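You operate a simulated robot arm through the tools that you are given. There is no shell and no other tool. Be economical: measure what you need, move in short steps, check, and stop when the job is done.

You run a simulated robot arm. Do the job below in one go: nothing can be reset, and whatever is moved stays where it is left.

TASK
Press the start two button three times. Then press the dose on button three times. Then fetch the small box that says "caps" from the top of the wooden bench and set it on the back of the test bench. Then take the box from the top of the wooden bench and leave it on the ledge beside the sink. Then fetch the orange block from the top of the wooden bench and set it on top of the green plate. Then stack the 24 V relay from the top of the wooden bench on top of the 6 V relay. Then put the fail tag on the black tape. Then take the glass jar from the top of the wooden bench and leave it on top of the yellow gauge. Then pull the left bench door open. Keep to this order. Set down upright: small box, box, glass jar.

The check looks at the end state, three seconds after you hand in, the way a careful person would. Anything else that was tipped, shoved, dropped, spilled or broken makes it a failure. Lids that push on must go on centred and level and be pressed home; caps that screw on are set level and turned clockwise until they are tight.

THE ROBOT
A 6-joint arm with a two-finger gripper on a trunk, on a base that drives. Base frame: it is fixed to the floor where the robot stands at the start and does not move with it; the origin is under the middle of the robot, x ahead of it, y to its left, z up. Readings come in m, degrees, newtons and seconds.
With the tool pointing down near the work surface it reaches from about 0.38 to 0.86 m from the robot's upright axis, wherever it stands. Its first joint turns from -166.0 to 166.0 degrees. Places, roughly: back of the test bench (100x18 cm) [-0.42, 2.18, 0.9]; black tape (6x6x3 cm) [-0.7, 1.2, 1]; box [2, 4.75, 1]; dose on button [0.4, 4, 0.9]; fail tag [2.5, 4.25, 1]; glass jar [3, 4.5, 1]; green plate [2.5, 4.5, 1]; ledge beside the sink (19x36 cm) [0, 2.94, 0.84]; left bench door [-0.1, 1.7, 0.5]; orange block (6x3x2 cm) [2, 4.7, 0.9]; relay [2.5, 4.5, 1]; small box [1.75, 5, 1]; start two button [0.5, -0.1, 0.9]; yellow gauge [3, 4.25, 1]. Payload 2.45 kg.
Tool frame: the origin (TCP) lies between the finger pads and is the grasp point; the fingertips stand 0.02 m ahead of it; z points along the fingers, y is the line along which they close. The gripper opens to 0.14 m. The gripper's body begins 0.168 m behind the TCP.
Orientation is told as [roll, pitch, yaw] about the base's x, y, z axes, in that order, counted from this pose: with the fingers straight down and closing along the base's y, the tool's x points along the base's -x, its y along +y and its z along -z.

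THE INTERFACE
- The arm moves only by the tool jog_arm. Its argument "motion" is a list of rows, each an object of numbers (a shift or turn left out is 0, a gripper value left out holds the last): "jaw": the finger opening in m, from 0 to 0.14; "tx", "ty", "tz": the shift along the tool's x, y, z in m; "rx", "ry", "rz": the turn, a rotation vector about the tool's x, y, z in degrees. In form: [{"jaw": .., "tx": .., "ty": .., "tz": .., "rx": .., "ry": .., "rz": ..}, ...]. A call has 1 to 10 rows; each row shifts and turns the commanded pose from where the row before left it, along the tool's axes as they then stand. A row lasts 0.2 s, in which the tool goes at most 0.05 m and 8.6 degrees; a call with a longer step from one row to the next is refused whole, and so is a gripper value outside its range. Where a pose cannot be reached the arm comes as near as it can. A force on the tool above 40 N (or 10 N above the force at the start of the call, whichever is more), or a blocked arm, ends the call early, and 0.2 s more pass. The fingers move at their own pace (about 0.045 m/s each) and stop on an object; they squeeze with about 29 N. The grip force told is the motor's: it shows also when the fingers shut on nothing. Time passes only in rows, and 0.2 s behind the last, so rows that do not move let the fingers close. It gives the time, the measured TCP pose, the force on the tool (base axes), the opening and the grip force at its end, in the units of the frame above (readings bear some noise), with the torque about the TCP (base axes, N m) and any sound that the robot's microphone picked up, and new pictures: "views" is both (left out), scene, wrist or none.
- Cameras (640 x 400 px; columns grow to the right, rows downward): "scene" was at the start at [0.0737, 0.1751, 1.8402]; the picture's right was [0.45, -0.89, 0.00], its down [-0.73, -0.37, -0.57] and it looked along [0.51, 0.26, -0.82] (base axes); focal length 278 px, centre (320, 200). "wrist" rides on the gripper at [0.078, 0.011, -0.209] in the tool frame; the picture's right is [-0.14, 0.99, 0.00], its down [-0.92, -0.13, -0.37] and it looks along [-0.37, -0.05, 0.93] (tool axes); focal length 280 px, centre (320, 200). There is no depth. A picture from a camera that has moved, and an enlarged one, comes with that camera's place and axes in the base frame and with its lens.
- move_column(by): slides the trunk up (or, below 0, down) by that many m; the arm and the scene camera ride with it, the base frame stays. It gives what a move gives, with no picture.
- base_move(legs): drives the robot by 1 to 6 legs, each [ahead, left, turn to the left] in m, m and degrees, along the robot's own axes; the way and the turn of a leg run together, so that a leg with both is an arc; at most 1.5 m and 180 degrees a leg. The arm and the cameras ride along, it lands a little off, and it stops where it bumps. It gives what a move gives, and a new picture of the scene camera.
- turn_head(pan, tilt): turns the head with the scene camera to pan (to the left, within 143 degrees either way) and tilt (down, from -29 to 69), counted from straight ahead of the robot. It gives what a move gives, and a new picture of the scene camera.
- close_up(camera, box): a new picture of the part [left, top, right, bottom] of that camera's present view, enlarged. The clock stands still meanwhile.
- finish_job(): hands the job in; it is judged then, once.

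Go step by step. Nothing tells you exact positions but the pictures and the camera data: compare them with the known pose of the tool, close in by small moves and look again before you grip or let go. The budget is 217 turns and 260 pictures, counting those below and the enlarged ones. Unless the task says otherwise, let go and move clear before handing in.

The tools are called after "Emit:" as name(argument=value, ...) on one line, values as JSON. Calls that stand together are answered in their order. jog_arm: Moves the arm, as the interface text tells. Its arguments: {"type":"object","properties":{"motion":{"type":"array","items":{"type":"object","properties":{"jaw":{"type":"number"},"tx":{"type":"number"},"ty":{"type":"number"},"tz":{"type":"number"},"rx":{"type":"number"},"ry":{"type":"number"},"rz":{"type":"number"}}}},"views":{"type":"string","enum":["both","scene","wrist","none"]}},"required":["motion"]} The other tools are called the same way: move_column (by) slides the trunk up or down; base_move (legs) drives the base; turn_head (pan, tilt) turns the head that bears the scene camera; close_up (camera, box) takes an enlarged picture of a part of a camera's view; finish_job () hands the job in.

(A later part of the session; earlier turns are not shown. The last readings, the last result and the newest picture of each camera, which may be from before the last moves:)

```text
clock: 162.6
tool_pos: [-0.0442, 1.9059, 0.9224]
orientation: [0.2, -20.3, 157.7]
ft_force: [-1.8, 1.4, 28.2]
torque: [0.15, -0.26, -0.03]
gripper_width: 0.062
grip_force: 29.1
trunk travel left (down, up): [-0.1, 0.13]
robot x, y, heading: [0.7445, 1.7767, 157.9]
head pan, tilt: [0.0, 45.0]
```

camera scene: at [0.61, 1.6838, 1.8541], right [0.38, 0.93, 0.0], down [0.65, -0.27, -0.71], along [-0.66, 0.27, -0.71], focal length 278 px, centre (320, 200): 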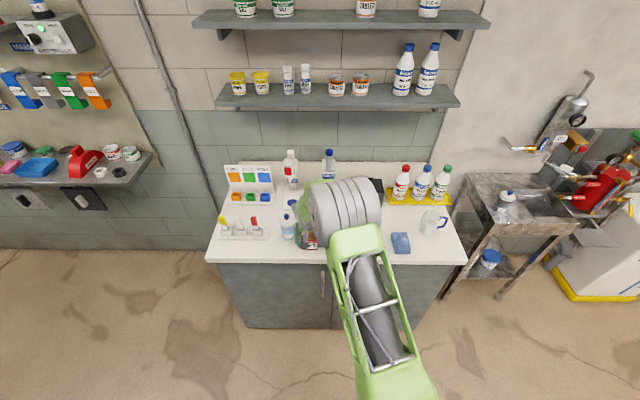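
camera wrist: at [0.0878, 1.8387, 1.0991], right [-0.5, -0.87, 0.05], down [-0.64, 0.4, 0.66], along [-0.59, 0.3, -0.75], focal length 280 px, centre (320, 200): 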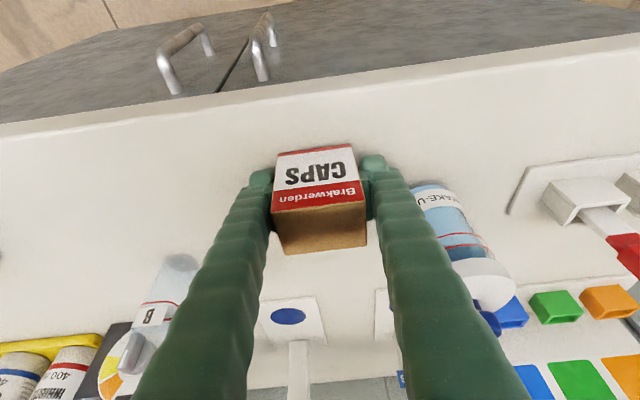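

Contact made. I ease up 2 mm and open the jaws, then rise.

Emit:
jog_arm(motion=[{"tx": -0.0008, "tz": -0.0022}, {"jaw": 0.086}, {}, {}, {"tx": -0.012, "tz": -0.033}, {"tx": -0.012, "tz": -0.033}, {"tx": -0.012, "tz": -0.033}, {"tx": -0.012, "tz": -0.033}], views="wrist")

Emit:
base_move(legs=[[-0.15, 0, 0]])

Emit:
jog_arm(motion=[{"ry": -6}, {"ry": -6}, {"ry": -6}, {"ry": -7}], views="both")

```text
clock: 164.4
tool_pos: [-0.0429, 1.9054, 1.0613]
orientation: [0.0, -19.9, 157.7]
ft_force: [-0.5, -0.5, -0.5]
torque: [-0.01, 0.01, -0.04]
gripper_width: 0.0859
grip_force: 0.0
trunk travel left (down, up): [-0.1, 0.13]
robot x, y, heading: [0.7498, 1.7757, 157.9]
head pan, tilt: [0.0, 45.0]
camera wrist: at [0.0887, 1.8396, 1.2315], right [-0.5, -0.87, 0.05], down [-0.64, 0.4, 0.66], along [-0.59, 0.3, -0.75], focal length 280 px, centre (320, 200)
```

wrist: 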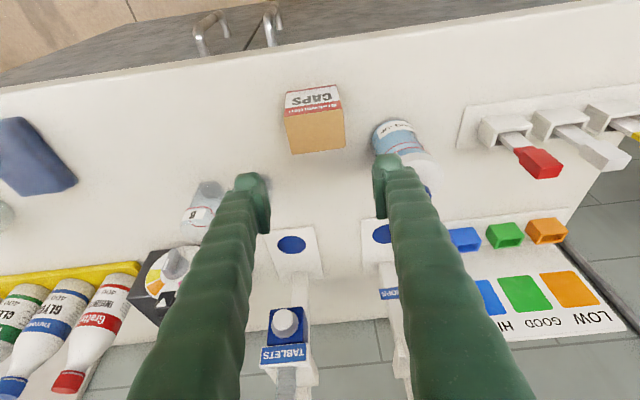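

```text
clock: 165.7
tool_pos: [0.0963, 1.8458, 1.0624]
orientation: [-0.1, -20.0, 157.8]
ft_force: [0.4, 0.3, 0.2]
torque: [0.02, 0.02, -0.02]
gripper_width: 0.086
grip_force: 0.0
trunk travel left (down, up): [-0.1, 0.13]
robot x, y, heading: [0.887, 1.722, 157.8]
head pan, tilt: [0.0, 45.0]
camera scene: at [0.75, 1.6271, 1.8542], right [0.37, 0.93, 0.0], down [0.66, -0.26, -0.71], along [-0.66, 0.26, -0.71], focal length 278 px, centre (320, 200)
```

scene: 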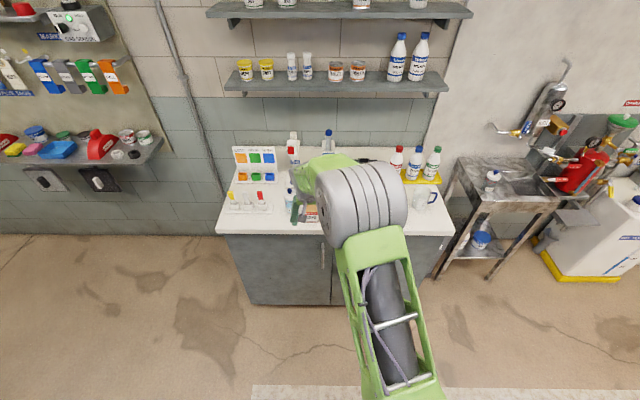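

```text
clock: 166.7
tool_pos: [0.0994, 1.8544, 1.0598]
orientation: [-1.6, -40.5, 157.6]
ft_force: [-0.9, -0.2, 0.4]
torque: [0.0, -0.02, 0.0]
gripper_width: 0.086
grip_force: 0.0
out of reach, approached as far as the arm can: row 4
trunk travel left (down, up): [-0.1, 0.13]
robot x, y, heading: [0.8888, 1.7182, 157.8]
head pan, tilt: [0.0, 45.0]
camera scene: at [0.7486, 1.6273, 1.854], right [0.37, 0.93, 0.0], down [0.66, -0.26, -0.71], along [-0.66, 0.26, -0.71], focal length 278 px, centre (320, 200)
camera wrist: at [0.2749, 1.7653, 1.1673], right [-0.49, -0.87, 0.07], down [-0.38, 0.28, 0.88], along [-0.78, 0.41, -0.47], focal length 280 px, centre (320, 200)
```

scene: 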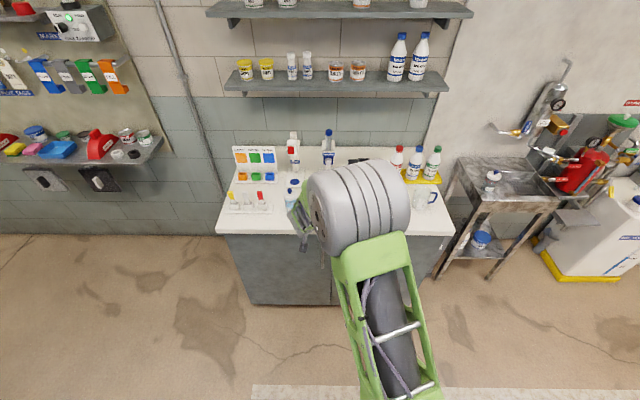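
wrist: 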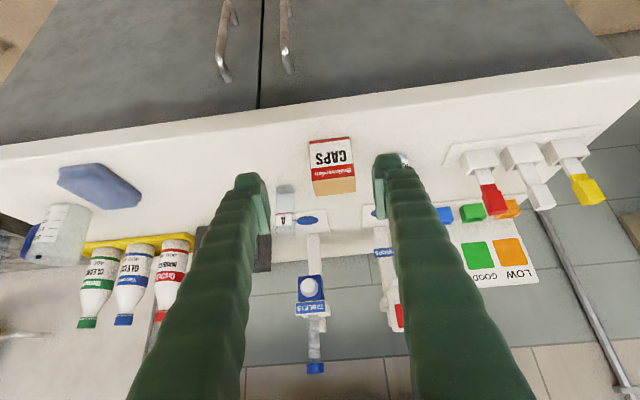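

I move outward at height and finish the rotation to 45°.

Emit:
jog_arm(motion=[{"tx": -0.0304, "tz": 0.026}, {"tx": -0.0304, "tz": 0.026}, {"rx": -1.6, "ry": -2}, {"ry": -2.5}], views="wrist")

```text
clock: 167.7
tool_pos: [0.0239, 1.8873, 1.0607]
orientation: [-0.3, -45.0, 157.9]
ft_force: [0.7, 0.2, -0.6]
torque: [0.02, 0.0, 0.0]
gripper_width: 0.0857
grip_force: 0.0
trunk travel left (down, up): [-0.1, 0.13]
robot x, y, heading: [0.888, 1.7205, 157.9]
head pan, tilt: [0.0, 45.0]
camera wrist: at [0.2095, 1.8, 1.1524], right [-0.46, -0.88, 0.1], down [-0.31, 0.26, 0.91], along [-0.83, 0.39, -0.4], focal length 280 px, centre (320, 200)
```

wrist: 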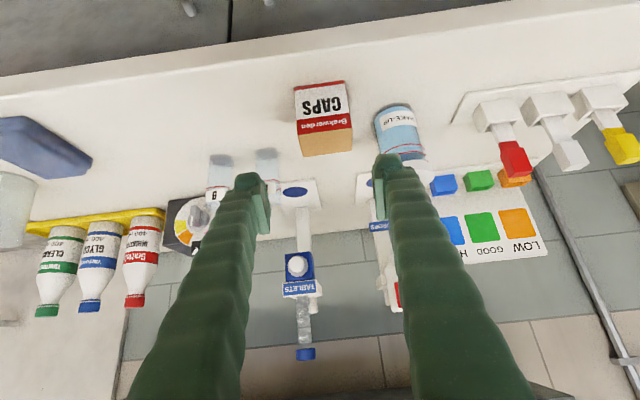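

The box is where expected. I approach along the tool axis to straddle it.

Emit:
jog_arm(motion=[{"tx": 0.0478, "ty": 0.008}, {"tz": 0.045}, {"tz": 0.045}], views="wrist")

```text
clock: 168.5
tool_pos: [-0.0061, 1.891, 0.9619]
orientation: [-0.2, -45.0, 158.1]
ft_force: [0.1, 0.8, -0.5]
torque: [-0.03, -0.01, 0.01]
gripper_width: 0.086
grip_force: 0.2
trunk travel left (down, up): [-0.1, 0.13]
robot x, y, heading: [0.887, 1.7219, 157.8]
head pan, tilt: [0.0, 45.0]
camera wrist: at [0.1794, 1.8044, 1.054], right [-0.46, -0.88, 0.09], down [-0.31, 0.26, 0.91], along [-0.83, 0.39, -0.4], focal length 280 px, centre (320, 200)
```

wrist: 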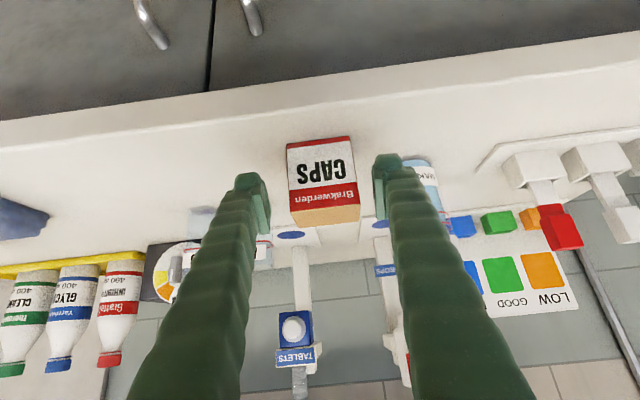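

Emit:
jog_arm(motion=[{"tz": 0.026, "tx": -0.003, "ty": 0.001}, {"tz": 0.024}, {"jaw": 0.03}, {}, {}, {}], views="wrist")

```text
clock: 169.9
tool_pos: [-0.0407, 1.9031, 0.9296]
orientation: [-0.2, -45.2, 158.0]
ft_force: [-1.2, 0.4, 1.2]
torque: [-0.03, 0.03, 0.0]
gripper_width: 0.0621
grip_force: 29.0
trunk travel left (down, up): [-0.1, 0.13]
robot x, y, heading: [0.8862, 1.7204, 158.0]
head pan, tilt: [0.0, 45.0]
camera wrist: at [0.1447, 1.8164, 1.0216], right [-0.46, -0.88, 0.1], down [-0.31, 0.26, 0.91], along [-0.83, 0.39, -0.4], focal length 280 px, centre (320, 200)
```

wrist: 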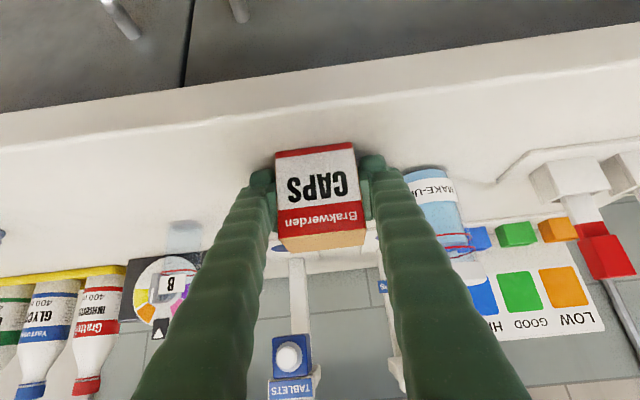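

The camera would sit too low over the comparator at 45°, so while the box still rests here I reopen, reduce the tilt to about 33°, and regrip.

Emit:
jog_arm(motion=[{"jaw": 0.086}, {}, {}, {"ry": 6}, {"ry": 6}, {}, {"jaw": 0.03}, {}, {}, {}], views="wrist")

Emit:
close_up(camera="scene", box=[215, 60, 455, 210])

```text
clock: 172.1
tool_pos: [-0.0379, 1.9183, 0.9299]
orientation: [-2.3, -38.4, 157.8]
ft_force: [0.1, 0.5, -0.1]
torque: [-0.02, 0.0, -0.01]
gripper_width: 0.0622
grip_force: 28.7
out of reach, approached as far as the arm can: row 4, 5
trunk travel left (down, up): [-0.1, 0.13]
robot x, y, heading: [0.8851, 1.723, 158.0]
head pan, tilt: [0.0, 45.0]
camera wrist: at [0.1332, 1.8281, 1.0438], right [-0.5, -0.87, 0.05], down [-0.41, 0.29, 0.87], along [-0.76, 0.41, -0.5], focal length 280 px, centre (320, 200)
```

wrist: 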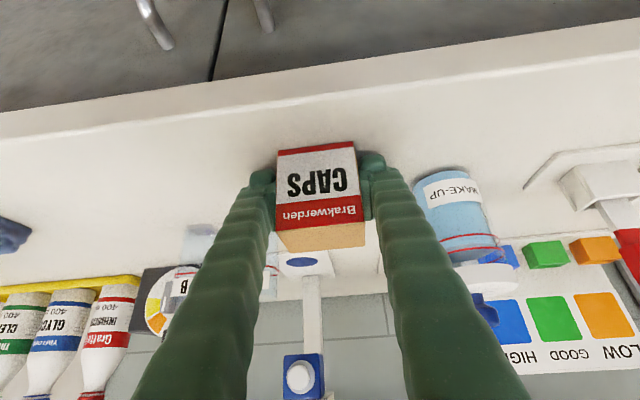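

```text
2.67 times, centred on (335, 135) of scene
camera zoom: at [0.7485, 1.6276, 1.854], right [0.37, 0.93, 0.0], down [0.66, -0.26, -0.71], along [-0.66, 0.26, -0.71], focal length 740 px, centre (280, 373)
```

zoom: 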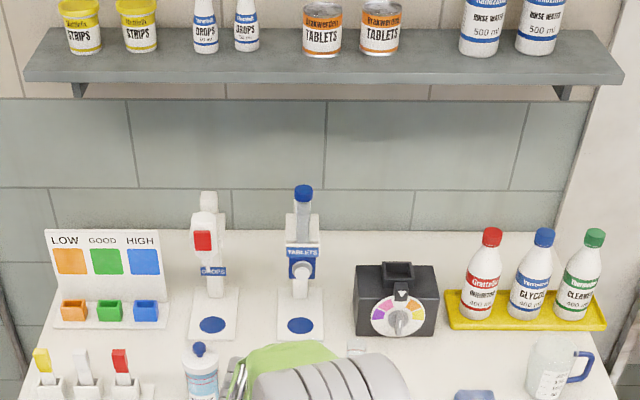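

The last bit of that rotation was out of reach, so I re-sync the commanded pose to the measured one, then lift the box straight up.

Emit:
jog_arm(motion=[{"rx": 2.1, "ry": -5.2, "ty": -0.014}, {}], views="none")

Emit:
jog_arm(motion=[{"tx": -0.01, "tz": -0.0125}, {"tx": -0.02, "tz": -0.025}, {"tx": -0.025, "tz": -0.031}, {"tx": -0.025, "tz": -0.031}, {"tx": -0.025, "tz": -0.031}], views="wrist")

```text
clock: 172.7
tool_pos: [-0.0313, 1.9309, 0.9341]
orientation: [-4.7, -43.9, 158.3]
ft_force: [-0.1, -2.4, 12.0]
torque: [-0.53, -0.15, 0.0]
gripper_width: 0.0624
grip_force: 29.2
trunk travel left (down, up): [-0.1, 0.13]
robot x, y, heading: [0.8843, 1.7214, 157.8]
head pan, tilt: [0.0, 45.0]
```

```text
clock: 173.9
tool_pos: [-0.0208, 1.9164, 1.0985]
orientation: [-4.8, -43.7, 158.2]
ft_force: [-0.2, 0.5, -0.6]
torque: [0.02, 0.02, 0.0]
gripper_width: 0.0623
grip_force: 28.4
trunk travel left (down, up): [-0.1, 0.13]
robot x, y, heading: [0.8854, 1.7223, 158.2]
head pan, tilt: [0.0, 45.0]
camera wrist: at [0.1547, 1.8163, 1.1931], right [-0.51, -0.86, 0.03], down [-0.34, 0.24, 0.91], along [-0.79, 0.45, -0.41], focal length 280 px, centre (320, 200)
```

wrist: 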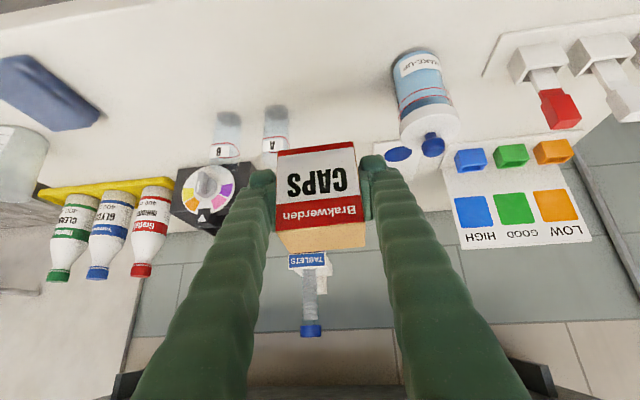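

The command follows the measured pose, so the box is now tilted about 5°. I shift the base to line up with the comparator, then rotate back to the upright orientation (-2.3, -38.4).

Emit:
base_move(legs=[[0.1, -0.25, 0]])

Emit:
jog_arm(motion=[{"rx": -2.4, "ry": 2.7}, {"ry": 2.7}, {"tx": 0.026, "tz": -0.0207}, {"tx": 0.026, "tz": -0.0207}, {"tx": 0.026, "tz": -0.0207}], views="wrist")

```text
clock: 176.8
tool_pos: [-0.0223, 2.1868, 1.0982]
orientation: [-4.8, -43.7, 158.2]
ft_force: [0.3, 0.2, -1.0]
torque: [-0.02, 0.02, 0.02]
gripper_width: 0.0621
grip_force: 29.2
trunk travel left (down, up): [-0.1, 0.13]
robot x, y, heading: [0.8841, 1.9908, 158.1]
head pan, tilt: [0.0, 45.0]
camera scene: at [0.7486, 1.8984, 1.854], right [0.37, 0.93, 0.0], down [0.66, -0.26, -0.71], along [-0.66, 0.26, -0.71], focal length 278 px, centre (320, 200)
```

scene: 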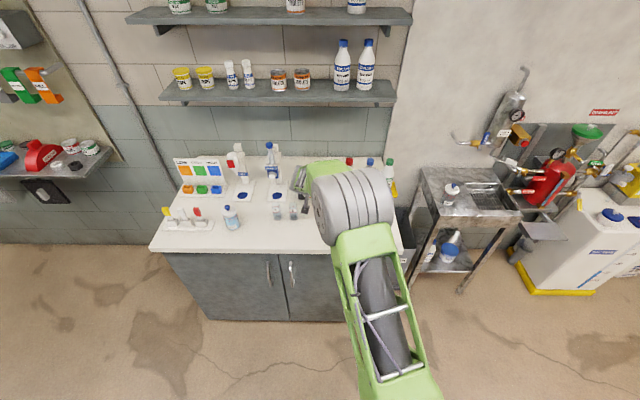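

```text
clock: 177.9
tool_pos: [0.0703, 2.1471, 1.1003]
orientation: [-2.2, -38.2, 157.9]
ft_force: [0.4, 0.1, -0.9]
torque: [-0.01, -0.02, 0.01]
gripper_width: 0.0623
grip_force: 29.1
trunk travel left (down, up): [-0.1, 0.13]
robot x, y, heading: [0.8862, 1.9922, 158.0]
head pan, tilt: [0.0, 45.0]
camera wrist: at [0.2418, 2.058, 1.2141], right [-0.49, -0.87, 0.06], down [-0.41, 0.29, 0.86], along [-0.77, 0.4, -0.5], focal length 280 px, centre (320, 200)
```

wrist: 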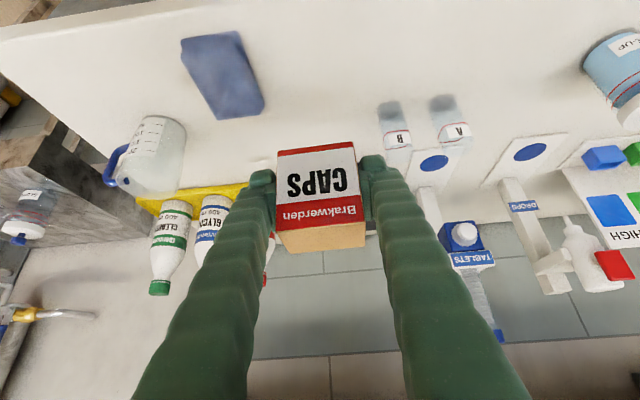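

Laterally lined up with the gap behind the comparator. I raise a touch and drive ahead slowly.

Emit:
jog_arm(motion=[{"tx": -0.0124, "tz": -0.0157}], views="none")

Emit:
base_move(legs=[[0.36, 0, 0]])

Emit:
jog_arm(motion=[{}], views="wrist")

Emit:
turn_head(pan=-35, tilt=50)

```text
clock: 178.3
tool_pos: [0.0702, 2.1455, 1.1187]
orientation: [-2.2, -38.3, 157.9]
ft_force: [-0.7, -0.2, -1.1]
torque: [0.03, -0.01, 0.01]
gripper_width: 0.0623
grip_force: 28.7
trunk travel left (down, up): [-0.1, 0.13]
robot x, y, heading: [0.8893, 1.9938, 158.2]
head pan, tilt: [0.0, 45.0]
```

```text
clock: 180.7
tool_pos: [-0.2609, 2.2778, 1.1192]
orientation: [-2.2, -38.3, 158.0]
ft_force: [0.0, 0.9, -1.0]
torque: [0.02, -0.02, 0.04]
gripper_width: 0.0621
grip_force: 29.4
trunk travel left (down, up): [-0.1, 0.13]
robot x, y, heading: [0.5556, 2.1237, 158.0]
head pan, tilt: [0.0, 45.0]
camera scene: at [0.4173, 2.0309, 1.854], right [0.37, 0.93, 0.0], down [0.66, -0.26, -0.71], along [-0.66, 0.26, -0.71], focal length 278 px, centre (320, 200)
```

scene: 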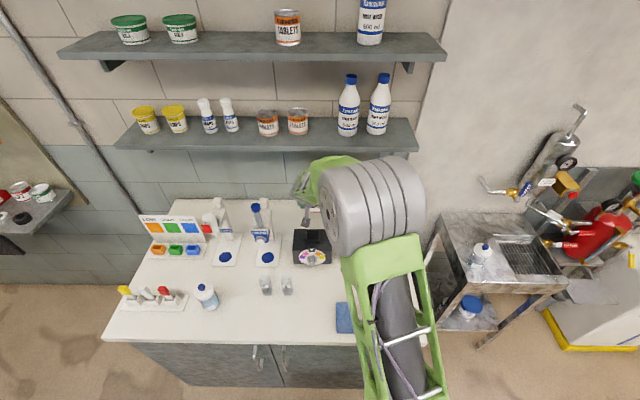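

```text
clock: 181.1
tool_pos: [-0.2598, 2.2777, 1.1191]
orientation: [-2.2, -38.3, 158.1]
ft_force: [0.2, -1.0, -0.4]
torque: [0.0, 0.02, 0.0]
gripper_width: 0.0621
grip_force: 29.0
trunk travel left (down, up): [-0.1, 0.13]
robot x, y, heading: [0.5586, 2.1206, 157.8]
head pan, tilt: [0.0, 45.0]
camera wrist: at [-0.09, 2.1893, 1.2335], right [-0.49, -0.87, 0.06], down [-0.41, 0.29, 0.86], along [-0.77, 0.4, -0.5], focal length 280 px, centre (320, 200)
```

wrist: 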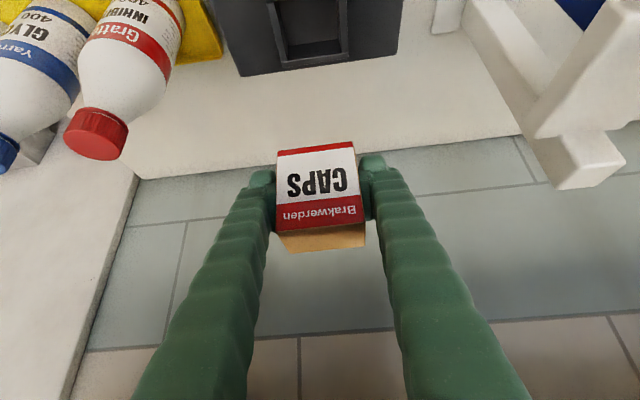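

```text
clock: 182.1
tool_pos: [-0.2608, 2.2783, 1.1192]
orientation: [-2.2, -38.3, 158.0]
ft_force: [-0.1, 0.0, -1.7]
torque: [-0.01, -0.03, 0.02]
gripper_width: 0.0622
grip_force: 29.3
trunk travel left (down, up): [-0.1, 0.13]
robot x, y, heading: [0.5568, 2.1199, 158.3]
head pan, tilt: [-35.0, 50.0]
camera scene: at [0.4515, 2.0647, 1.8471], right [0.84, 0.55, 0.0], down [0.42, -0.64, -0.64], along [-0.35, 0.54, -0.77], focal length 278 px, centre (320, 200)
```

scene: 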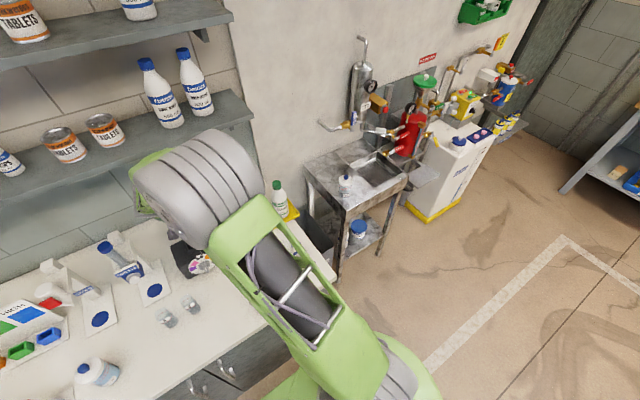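

I can see the free strip behind the comparator clearly, with the bench's back edge beyond. I move over it and descend diagonally.

Emit:
jog_arm(motion=[{"tx": -0.0236, "tz": 0.0186}, {"tx": -0.0236, "tz": 0.0186}, {"tx": 0.01285, "tz": 0.0377}, {"tx": 0.01285, "tz": 0.0377}], views="wrist")

Emit:
turn_head(pan=0, tilt=35)

```text
clock: 183.1
tool_pos: [-0.338, 2.3124, 1.0429]
orientation: [-2.2, -38.3, 158.1]
ft_force: [0.3, 1.1, 0.3]
torque: [0.01, -0.04, 0.02]
gripper_width: 0.0622
grip_force: 29.2
trunk travel left (down, up): [-0.1, 0.13]
robot x, y, heading: [0.5535, 2.1237, 158.0]
head pan, tilt: [-35.0, 50.0]
camera wrist: at [-0.1675, 2.2239, 1.1582], right [-0.49, -0.87, 0.06], down [-0.41, 0.29, 0.86], along [-0.77, 0.4, -0.5], focal length 280 px, centre (320, 200)
```

wrist: 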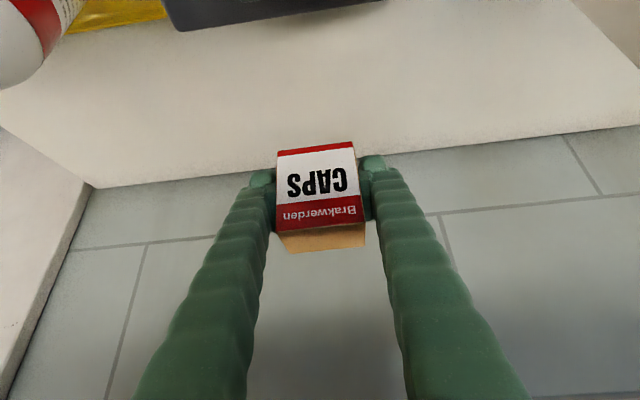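

```text
clock: 184.1
tool_pos: [-0.3365, 2.3125, 1.0447]
orientation: [-2.1, -38.3, 157.9]
ft_force: [0.0, -0.1, -0.8]
torque: [0.0, 0.03, -0.01]
gripper_width: 0.0627
grip_force: 29.0
trunk travel left (down, up): [-0.1, 0.13]
robot x, y, heading: [0.5558, 2.1249, 158.1]
head pan, tilt: [0.0, 35.0]
camera scene: at [0.4119, 2.0331, 1.8688], right [0.37, 0.93, 0.0], down [0.53, -0.21, -0.82], along [-0.76, 0.31, -0.57], focal length 278 px, centre (320, 200)
```

scene: 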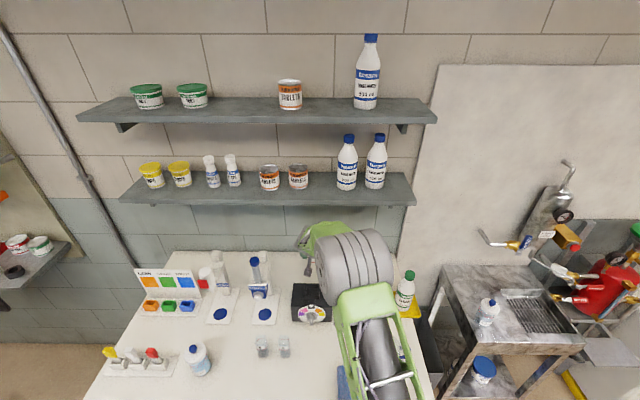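

Clear on all sides. I continue down to just above the surface.

Emit:
jog_arm(motion=[{"tx": 0.0105, "tz": 0.0321}, {"tx": 0.0105, "tz": 0.0321}, {"tx": 0.0105, "tz": 0.0321}], views="wrist")

Emit:
jog_arm(motion=[{"tx": 0.0031, "tz": 0.0039}], views="none")

Emit:
jog_arm(motion=[{"tx": 0.0025, "tz": 0.0031}], views="none")

```text
clock: 184.9
tool_pos: [-0.3706, 2.3289, 0.9489]
orientation: [-2.2, -38.3, 157.9]
ft_force: [-0.5, 0.0, -1.1]
torque: [0.01, -0.05, 0.0]
gripper_width: 0.0623
grip_force: 28.7
trunk travel left (down, up): [-0.1, 0.13]
robot x, y, heading: [0.5573, 2.1283, 158.6]
head pan, tilt: [0.0, 35.0]
camera wrist: at [-0.1999, 2.2398, 1.0638], right [-0.49, -0.87, 0.06], down [-0.41, 0.29, 0.86], along [-0.77, 0.4, -0.5], focal length 280 px, centre (320, 200)
```

wrist: 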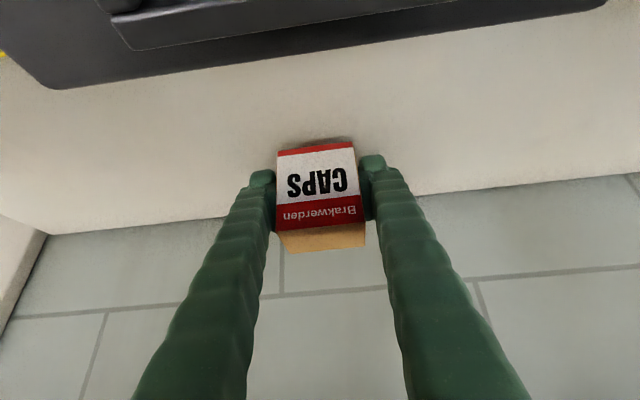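

```text
clock: 185.3
tool_pos: [-0.3689, 2.3297, 0.9438]
orientation: [-2.2, -38.2, 158.0]
ft_force: [-0.2, -0.5, 0.0]
torque: [-0.01, 0.01, -0.01]
gripper_width: 0.0621
grip_force: 28.8
trunk travel left (down, up): [-0.1, 0.13]
robot x, y, heading: [0.5564, 2.1225, 158.0]
head pan, tilt: [0.0, 35.0]
```

```text
clock: 185.7
tool_pos: [-0.3694, 2.3294, 0.94]
orientation: [-2.3, -38.2, 157.9]
ft_force: [-0.7, 0.6, -1.0]
torque: [0.0, -0.01, 0.01]
gripper_width: 0.0622
grip_force: 29.5
trunk travel left (down, up): [-0.1, 0.13]
robot x, y, heading: [0.5561, 2.1252, 158.2]
head pan, tilt: [0.0, 35.0]
```

Emit:
jog_arm(motion=[{"tx": 0.0025, "tz": 0.0031}], views="none")

Emit:
jog_arm(motion=[{"tx": 0.0019, "tz": 0.0024}], views="none")

Emit:
jog_arm(motion=[{"tx": 0.0012, "tz": 0.0016}], views="wrist")

```text
clock: 186.1
tool_pos: [-0.3694, 2.33, 0.9362]
orientation: [-2.1, -38.4, 158.0]
ft_force: [-0.2, 0.0, 0.2]
torque: [-0.01, 0.0, 0.02]
gripper_width: 0.0623
grip_force: 28.9
trunk travel left (down, up): [-0.1, 0.13]
robot x, y, heading: [0.5563, 2.1255, 158.2]
head pan, tilt: [0.0, 35.0]
```

```text
clock: 186.5
tool_pos: [-0.3693, 2.3316, 0.9325]
orientation: [-2.2, -38.3, 157.9]
ft_force: [0.1, -0.3, -0.3]
torque: [-0.01, -0.02, 0.04]
gripper_width: 0.062
grip_force: 29.0
trunk travel left (down, up): [-0.1, 0.13]
robot x, y, heading: [0.5517, 2.1227, 158.2]
head pan, tilt: [0.0, 35.0]
```

```text
clock: 186.9
tool_pos: [-0.3698, 2.331, 0.9316]
orientation: [-2.2, -38.3, 158.0]
ft_force: [-1.2, -0.6, -0.3]
torque: [0.01, 0.02, 0.0]
gripper_width: 0.062
grip_force: 29.3
trunk travel left (down, up): [-0.1, 0.13]
robot x, y, heading: [0.5548, 2.1215, 158.3]
head pan, tilt: [0.0, 35.0]
camera wrist: at [-0.1988, 2.2424, 1.0456], right [-0.49, -0.87, 0.06], down [-0.41, 0.29, 0.86], along [-0.77, 0.4, -0.5], focal length 280 px, centre (320, 200)
```

wrist: 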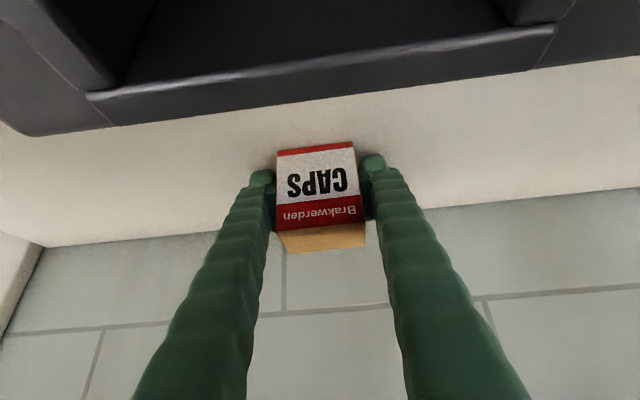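

Emit:
jog_arm(motion=[{"tx": 0.0012, "tz": 0.0016}, {"tx": 0.0012, "tz": 0.0016}], views="none")

Emit:
jog_arm(motion=[{"tx": 0.0012, "tz": 0.0016}], views="none")

```text
clock: 187.5
tool_pos: [-0.3699, 2.3312, 0.9294]
orientation: [-2.2, -38.5, 157.9]
ft_force: [1.7, 0.1, 10.7]
torque: [-0.35, 0.08, 0.08]
gripper_width: 0.0621
grip_force: 29.1
trunk travel left (down, up): [-0.1, 0.13]
robot x, y, heading: [0.5543, 2.1234, 158.1]
head pan, tilt: [0.0, 35.0]
```

```text
clock: 187.9
tool_pos: [-0.3708, 2.3316, 0.9302]
orientation: [-2.1, -38.6, 157.9]
ft_force: [5.3, -0.1, 22.3]
torque: [-0.41, -0.21, 0.03]
gripper_width: 0.0622
grip_force: 29.3
trunk travel left (down, up): [-0.1, 0.13]
robot x, y, heading: [0.5555, 2.1239, 157.8]
head pan, tilt: [0.0, 35.0]
```

The box is down. I ease, open, and withdraw along the tool axis.

Emit:
jog_arm(motion=[{"tx": -0.0012, "tz": -0.0012}, {"jaw": 0.084}, {}, {}, {"tz": -0.03}, {"tz": -0.04}, {"tx": -0.02, "tz": -0.04}, {"tx": -0.02, "tz": -0.04}], views="both")

```text
clock: 189.7
tool_pos: [-0.313, 2.3043, 1.0701]
orientation: [-2.2, -38.3, 157.9]
ft_force: [-0.5, -0.2, -0.2]
torque: [0.02, 0.0, 0.03]
gripper_width: 0.084
grip_force: 0.1
trunk travel left (down, up): [-0.1, 0.13]
robot x, y, heading: [0.5561, 2.1231, 158.2]
head pan, tilt: [0.0, 35.0]
camera scene: at [0.4131, 2.0328, 1.869], right [0.37, 0.93, 0.0], down [0.53, -0.21, -0.82], along [-0.76, 0.3, -0.57], focal length 278 px, centre (320, 200)
camera wrist: at [-0.1425, 2.2151, 1.1849], right [-0.49, -0.87, 0.06], down [-0.41, 0.29, 0.86], along [-0.77, 0.4, -0.5], focal length 280 px, centre (320, 200)
```

scene: 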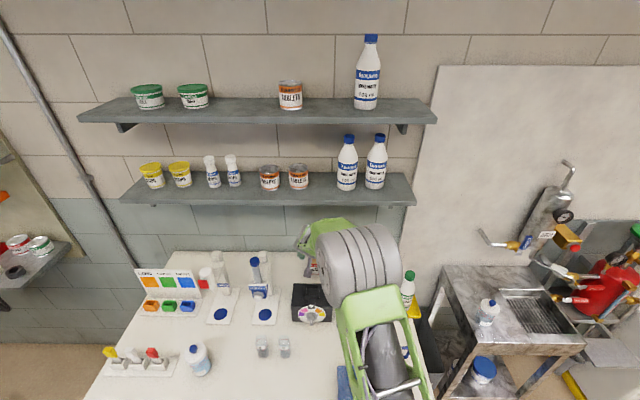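
wrist: 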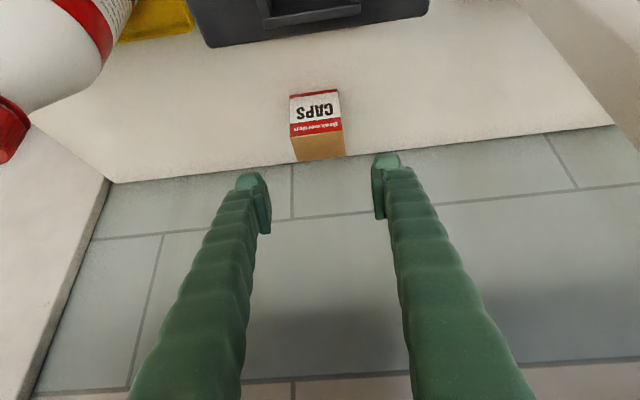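

CAPS stands upright on the back strip. I raise the arm, back out, and straighten the tool to a 20° tilt.

Emit:
jog_arm(motion=[{"tx": 0.0, "tz": -0.045}, {"tz": -0.045}, {"tz": -0.045}], views="none")

Emit:
base_move(legs=[[-0.45, 0, 0]])

Emit:
jog_arm(motion=[{"rx": -2.2, "ry": 6}, {"ry": 6}, {"ry": 6}, {}], views="scene")

Emit:
close_up(camera="scene", box=[250, 150, 490, 300])

```text
clock: 190.5
tool_pos: [-0.2382, 2.269, 1.1775]
orientation: [-2.2, -38.2, 157.9]
ft_force: [0.5, -0.2, -0.5]
torque: [0.01, 0.02, 0.0]
gripper_width: 0.084
grip_force: 0.1
trunk travel left (down, up): [-0.1, 0.13]
robot x, y, heading: [0.5564, 2.127, 157.8]
head pan, tilt: [0.0, 35.0]
```

```text
clock: 193.2
tool_pos: [0.1684, 2.1029, 1.1767]
orientation: [-2.2, -38.2, 158.3]
ft_force: [0.5, 0.3, 0.4]
torque: [-0.01, -0.01, 0.0]
gripper_width: 0.0842
grip_force: 0.0
trunk travel left (down, up): [-0.1, 0.13]
robot x, y, heading: [0.959, 1.962, 158.6]
head pan, tilt: [0.0, 35.0]
camera scene: at [0.8221, 1.8694, 1.8689], right [0.37, 0.93, 0.0], down [0.53, -0.21, -0.82], along [-0.76, 0.3, -0.57], focal length 278 px, centre (320, 200)
```

scene: 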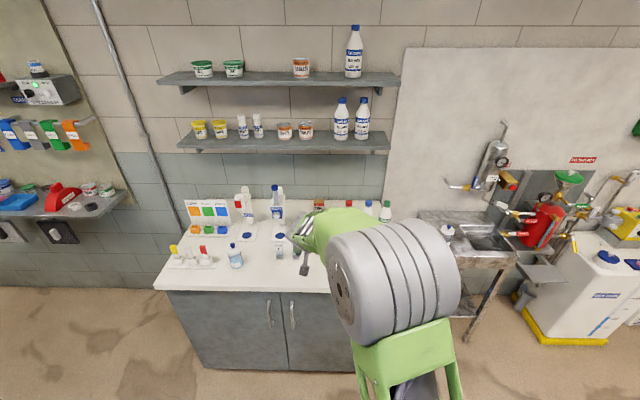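

```text
clock: 194.2
tool_pos: [0.1694, 2.1023, 1.1767]
orientation: [0.1, -20.2, 158.2]
ft_force: [-0.1, 0.4, -0.2]
torque: [0.01, 0.02, -0.03]
gripper_width: 0.0843
grip_force: 0.1
trunk travel left (down, up): [-0.1, 0.13]
robot x, y, heading: [0.9646, 1.9614, 158.5]
head pan, tilt: [0.0, 35.0]
camera scene: at [0.8216, 1.8696, 1.8689], right [0.37, 0.93, 0.0], down [0.53, -0.21, -0.82], along [-0.76, 0.3, -0.57], focal length 278 px, centre (320, 200)
```

scene: 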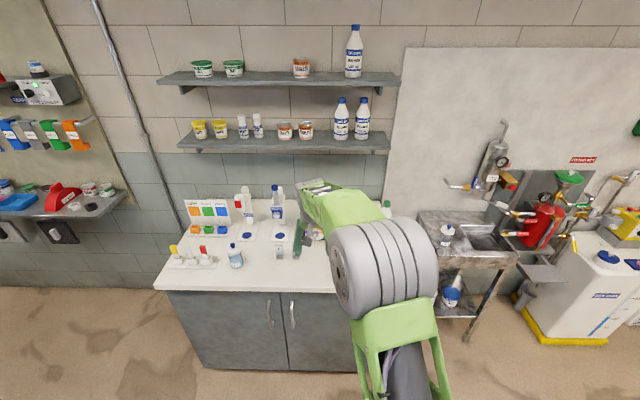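

```text
2.67 times, centred on (370, 225) of scene
camera zoom: at [0.8216, 1.8696, 1.8689], right [0.37, 0.93, 0.0], down [0.53, -0.21, -0.82], along [-0.76, 0.3, -0.57], focal length 740 px, centre (187, 133)
```

zoom: 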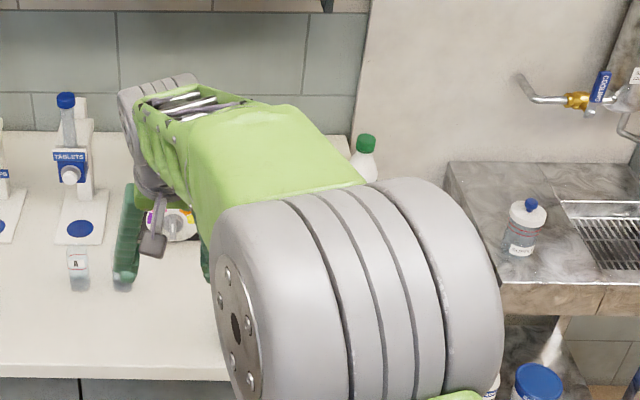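

Good. Now I drive to the wooden bench for the white box near (2.05, 4.84).

Emit:
base_move(legs=[[0, 0, -91.5], [1.4, 0.1, 0], [0.45, 0, 0]])

Emit:
turn_head(pan=0, tilt=45)

```text
clock: 207.3
tool_pos: [1.7391, 4.5116, 1.1762]
orientation: [0.1, -20.4, 66.6]
ft_force: [0.5, 0.5, -0.4]
torque: [0.0, -0.04, -0.03]
gripper_width: 0.0839
grip_force: 0.1
trunk travel left (down, up): [-0.1, 0.13]
robot x, y, heading: [1.5739, 3.7233, 66.7]
head pan, tilt: [0.0, 35.0]
camera scene: at [1.4871, 3.8684, 1.8688], right [0.92, -0.39, 0.0], down [-0.22, -0.53, -0.82], along [0.32, 0.75, -0.57], focal length 278 px, centre (320, 200)
```

scene: 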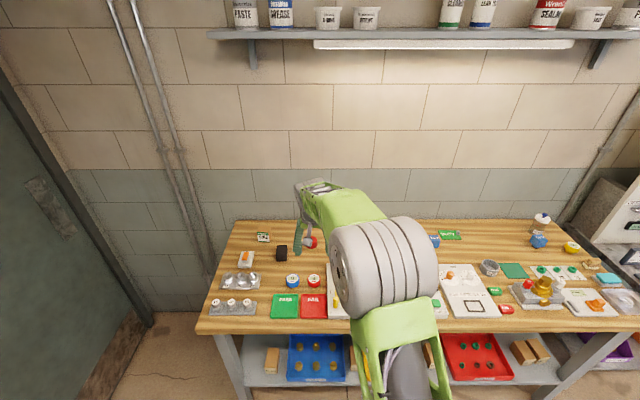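

```text
clock: 208.0
tool_pos: [1.7402, 4.5127, 1.1769]
orientation: [0.1, -20.1, 66.6]
ft_force: [-0.2, 0.3, 0.1]
torque: [0.01, 0.01, 0.0]
gripper_width: 0.0838
grip_force: 0.0
trunk travel left (down, up): [-0.1, 0.13]
robot x, y, heading: [1.5778, 3.7197, 67.0]
head pan, tilt: [0.0, 45.0]
camera scene: at [1.4842, 3.8615, 1.8541], right [0.92, -0.39, 0.0], down [-0.28, -0.65, -0.71], along [0.28, 0.65, -0.71], focal length 278 px, centre (320, 200)
```

scene: 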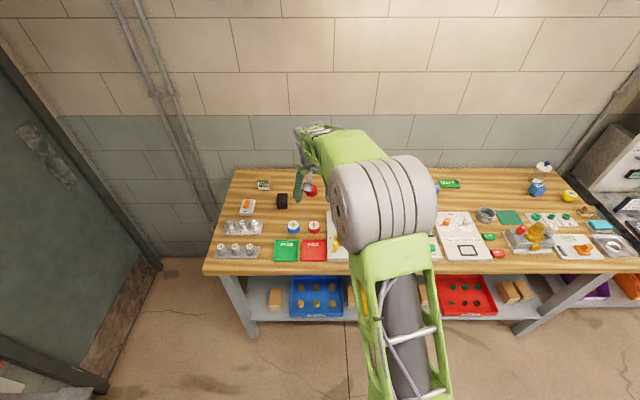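

Emit:
base_move(legs=[[0.32, 0, 0]])

Emit:
jog_arm(motion=[{"jaw": 0.11}], views="wrist")

Emit:
close_up(camera="scene", box=[300, 150, 460, 250])

```text
clock: 210.2
tool_pos: [1.8625, 4.8038, 1.1758]
orientation: [0.1, -20.3, 66.7]
ft_force: [0.1, 0.2, -0.2]
torque: [-0.05, 0.04, -0.02]
gripper_width: 0.084
grip_force: 0.0
trunk travel left (down, up): [-0.1, 0.13]
robot x, y, heading: [1.7026, 4.0094, 66.9]
head pan, tilt: [0.0, 45.0]
camera scene: at [1.6081, 4.1531, 1.854], right [0.92, -0.39, 0.0], down [-0.28, -0.65, -0.71], along [0.28, 0.65, -0.71], focal length 278 px, centre (320, 200)
```

scene: 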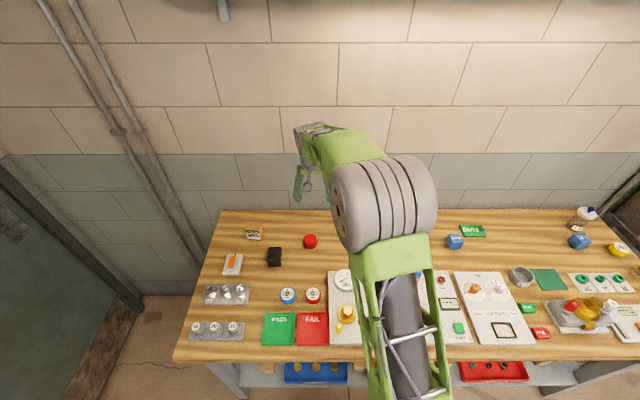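

```text
clock: 210.6
tool_pos: [1.8628, 4.8023, 1.1768]
orientation: [0.1, -20.4, 66.7]
ft_force: [0.5, -0.3, -0.6]
torque: [0.0, 0.02, 0.01]
gripper_width: 0.1101
grip_force: 0.0
trunk travel left (down, up): [-0.1, 0.13]
robot x, y, heading: [1.7043, 4.0112, 66.8]
head pan, tilt: [0.0, 45.0]
camera wrist: at [1.7965, 4.6736, 1.3446], right [-0.86, 0.51, 0.05], down [0.41, 0.62, 0.67], along [0.31, 0.59, -0.75], focal length 280 px, centre (320, 200)
```

wrist: 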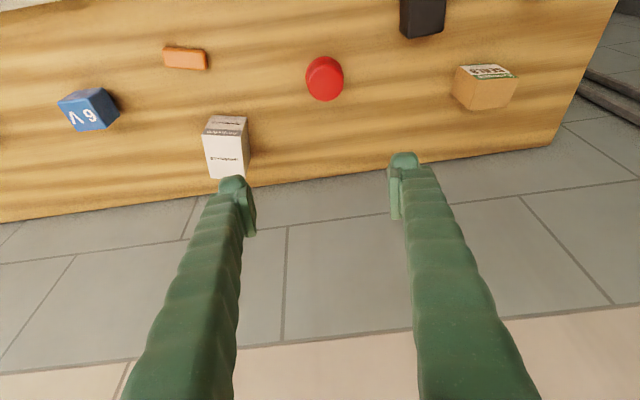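

```text
4.00 times, centred on (380, 200) of scene
camera zoom: at [1.6078, 4.1524, 1.854], right [0.92, -0.39, 0.0], down [-0.28, -0.65, -0.71], along [0.28, 0.65, -0.71], focal length 1110 px, centre (80, 200)
```

zoom: 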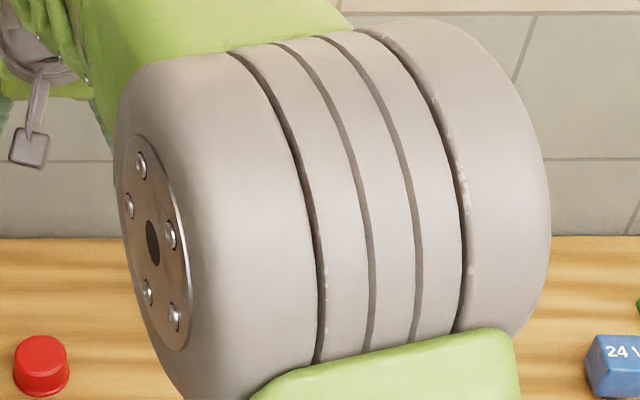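

The white box is to the right. I move above it for a closer look.

Emit:
jog_arm(motion=[{"ty": -0.038, "tx": -0.01, "tz": 0.004}, {"ty": -0.038, "tx": -0.01, "tz": 0.004}, {"ty": -0.038, "tx": -0.01, "tz": 0.004}, {"ty": -0.038, "tx": -0.01, "tz": 0.004}], views="both")

Emit:
close_up(camera="scene", box=[330, 190, 490, 290])

```text
clock: 211.6
tool_pos: [2.0206, 4.7833, 1.1748]
orientation: [0.1, -20.3, 66.6]
ft_force: [0.0, 0.2, -0.2]
torque: [0.01, 0.04, 0.02]
gripper_width: 0.11
grip_force: 0.1
trunk travel left (down, up): [-0.1, 0.13]
robot x, y, heading: [1.7026, 4.0133, 67.0]
head pan, tilt: [0.0, 45.0]
camera scene: at [1.6087, 4.1522, 1.8541], right [0.92, -0.39, 0.0], down [-0.28, -0.65, -0.71], along [0.28, 0.65, -0.71], focal length 278 px, centre (320, 200)
camera wrist: at [1.9541, 4.6533, 1.3423], right [-0.86, 0.51, 0.05], down [0.41, 0.63, 0.66], along [0.31, 0.59, -0.75], focal length 280 px, centre (320, 200)
```

scene: 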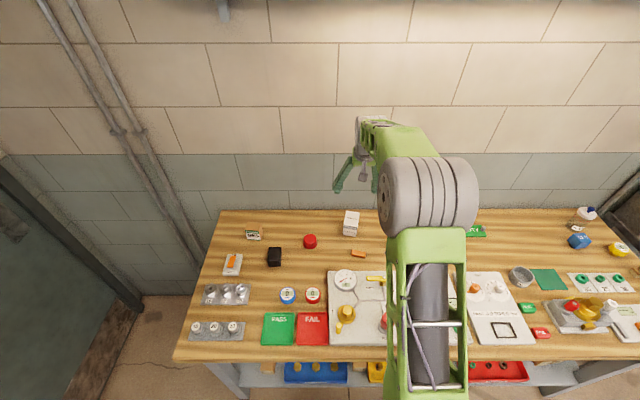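
wrist: 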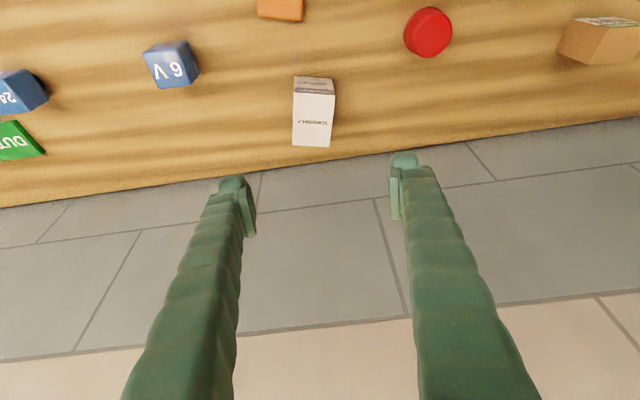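

```text
4.00 times, centred on (410, 240) of scene
camera zoom: at [1.6087, 4.1522, 1.8541], right [0.92, -0.39, 0.0], down [-0.28, -0.65, -0.71], along [0.28, 0.65, -0.71], focal length 1110 px, centre (-40, 40)
```

zoom: 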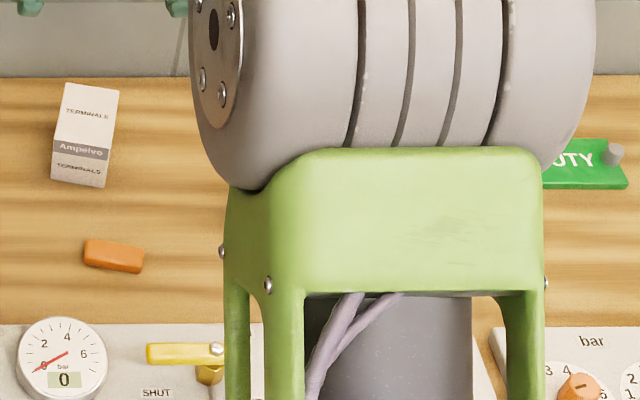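

The white box (about 5.5 × 8 × 9 cm) is centred near (2.041, 4.816), turned about 55°. I align yaw and descend to above it.

Emit:
jog_arm(motion=[{"jaw": 0.085, "rx": 1.93, "rz": 5.2}, {"rx": 1.93, "rz": 5.2}, {"tx": 0.0036, "tz": 0.0373, "ty": 0.0017}, {"tx": 0.0036, "tz": 0.0373}, {"tx": 0.0036, "tz": 0.0373}, {"tx": 0.0036, "tz": 0.0373}], views="wrist")

Emit:
close_up(camera="scene", box=[320, 195, 400, 245])

```text
clock: 212.9
tool_pos: [2.0405, 4.8146, 1.0286]
orientation: [0.0, -20.3, 55.5]
ft_force: [0.0, -1.3, 0.0]
torque: [-0.02, 0.03, 0.02]
gripper_width: 0.0851
grip_force: 0.2
trunk travel left (down, up): [-0.1, 0.13]
robot x, y, heading: [1.6992, 4.0088, 66.8]
head pan, tilt: [0.0, 45.0]
camera wrist: at [1.9511, 4.7008, 1.1963], right [-0.74, 0.67, 0.05], down [0.52, 0.53, 0.66], along [0.42, 0.52, -0.75], focal length 280 px, centre (320, 200)
```

wrist: 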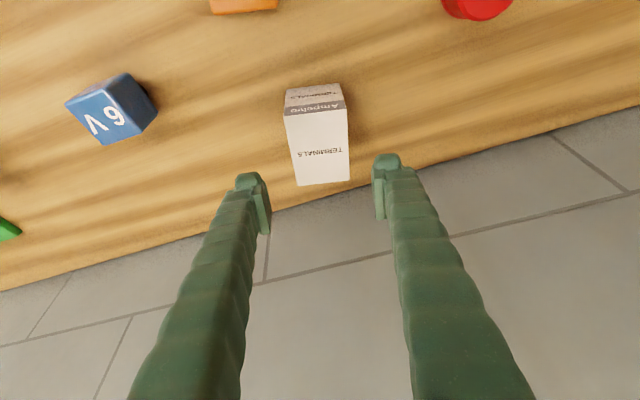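

```text
8.00 times, centred on (360, 220) of scene
camera zoom: at [1.6082, 4.153, 1.8539], right [0.92, -0.39, 0.0], down [-0.28, -0.65, -0.71], along [0.28, 0.65, -0.71], focal length 2220 px, centre (0, 40)
```

zoom: 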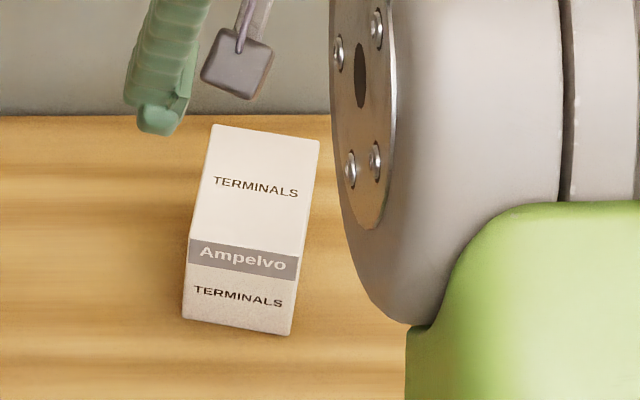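

Well centred. I descend to grasp height and close.

Emit:
jog_arm(motion=[{"tx": 0.0121, "tz": 0.0328}, {"tx": 0.0121, "tz": 0.0328}, {"tx": 0.0121, "tz": 0.0328}, {"jaw": 0.03}, {}, {}, {}], views="wrist")

```text
clock: 214.6
tool_pos: [2.0416, 4.8186, 0.9268]
orientation: [0.0, -20.4, 55.6]
ft_force: [-0.3, 0.5, 3.9]
torque: [0.06, -0.01, -0.07]
gripper_width: 0.0626
grip_force: 29.0
trunk travel left (down, up): [-0.1, 0.13]
robot x, y, heading: [1.702, 4.013, 67.2]
head pan, tilt: [0.0, 45.0]
camera wrist: at [1.951, 4.7035, 1.0952], right [-0.74, 0.67, 0.05], down [0.52, 0.53, 0.67], along [0.42, 0.52, -0.74], focal length 280 px, centre (320, 200)
```

wrist: 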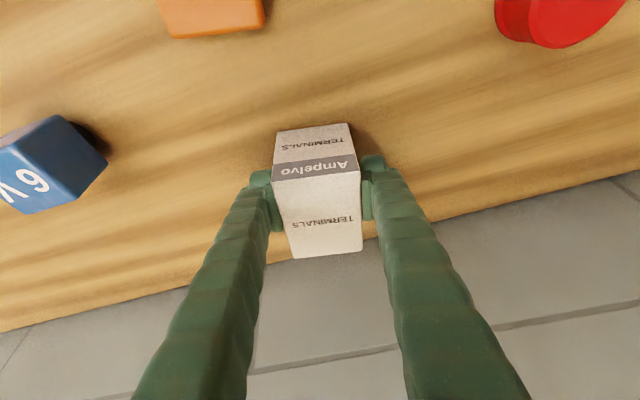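

Gripped. I lift and retract.

Emit:
jog_arm(motion=[{"tx": -0.006, "tz": -0.016}, {"tx": -0.0137, "tz": -0.037}, {"tx": -0.0137, "tz": -0.037}, {"tx": -0.0137, "tz": -0.037}, {"tx": -0.0137, "tz": -0.037}, {"tx": -0.0137, "tz": -0.037}, {"tx": 0.037, "tz": -0.0137}, {"tx": 0.037, "tz": -0.0137}, {"tx": 0.037, "tz": -0.0137}], views="wrist")

```text
clock: 216.6
tool_pos: [1.9717, 4.7189, 1.1402]
orientation: [0.1, -20.2, 55.6]
ft_force: [0.4, 0.6, -1.7]
torque: [0.03, 0.0, -0.04]
gripper_width: 0.0623
grip_force: 28.9
trunk travel left (down, up): [-0.1, 0.13]
robot x, y, heading: [1.6994, 4.0092, 67.2]
head pan, tilt: [0.0, 45.0]
camera wrist: at [1.8806, 4.6038, 1.308], right [-0.74, 0.67, 0.05], down [0.52, 0.53, 0.67], along [0.42, 0.52, -0.74], focal length 280 px, centre (320, 200)
```

wrist: 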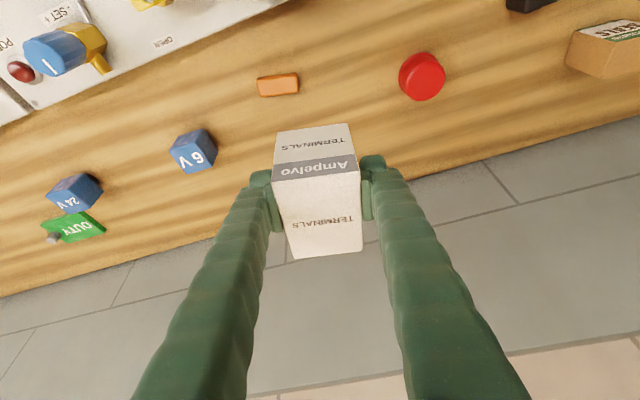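

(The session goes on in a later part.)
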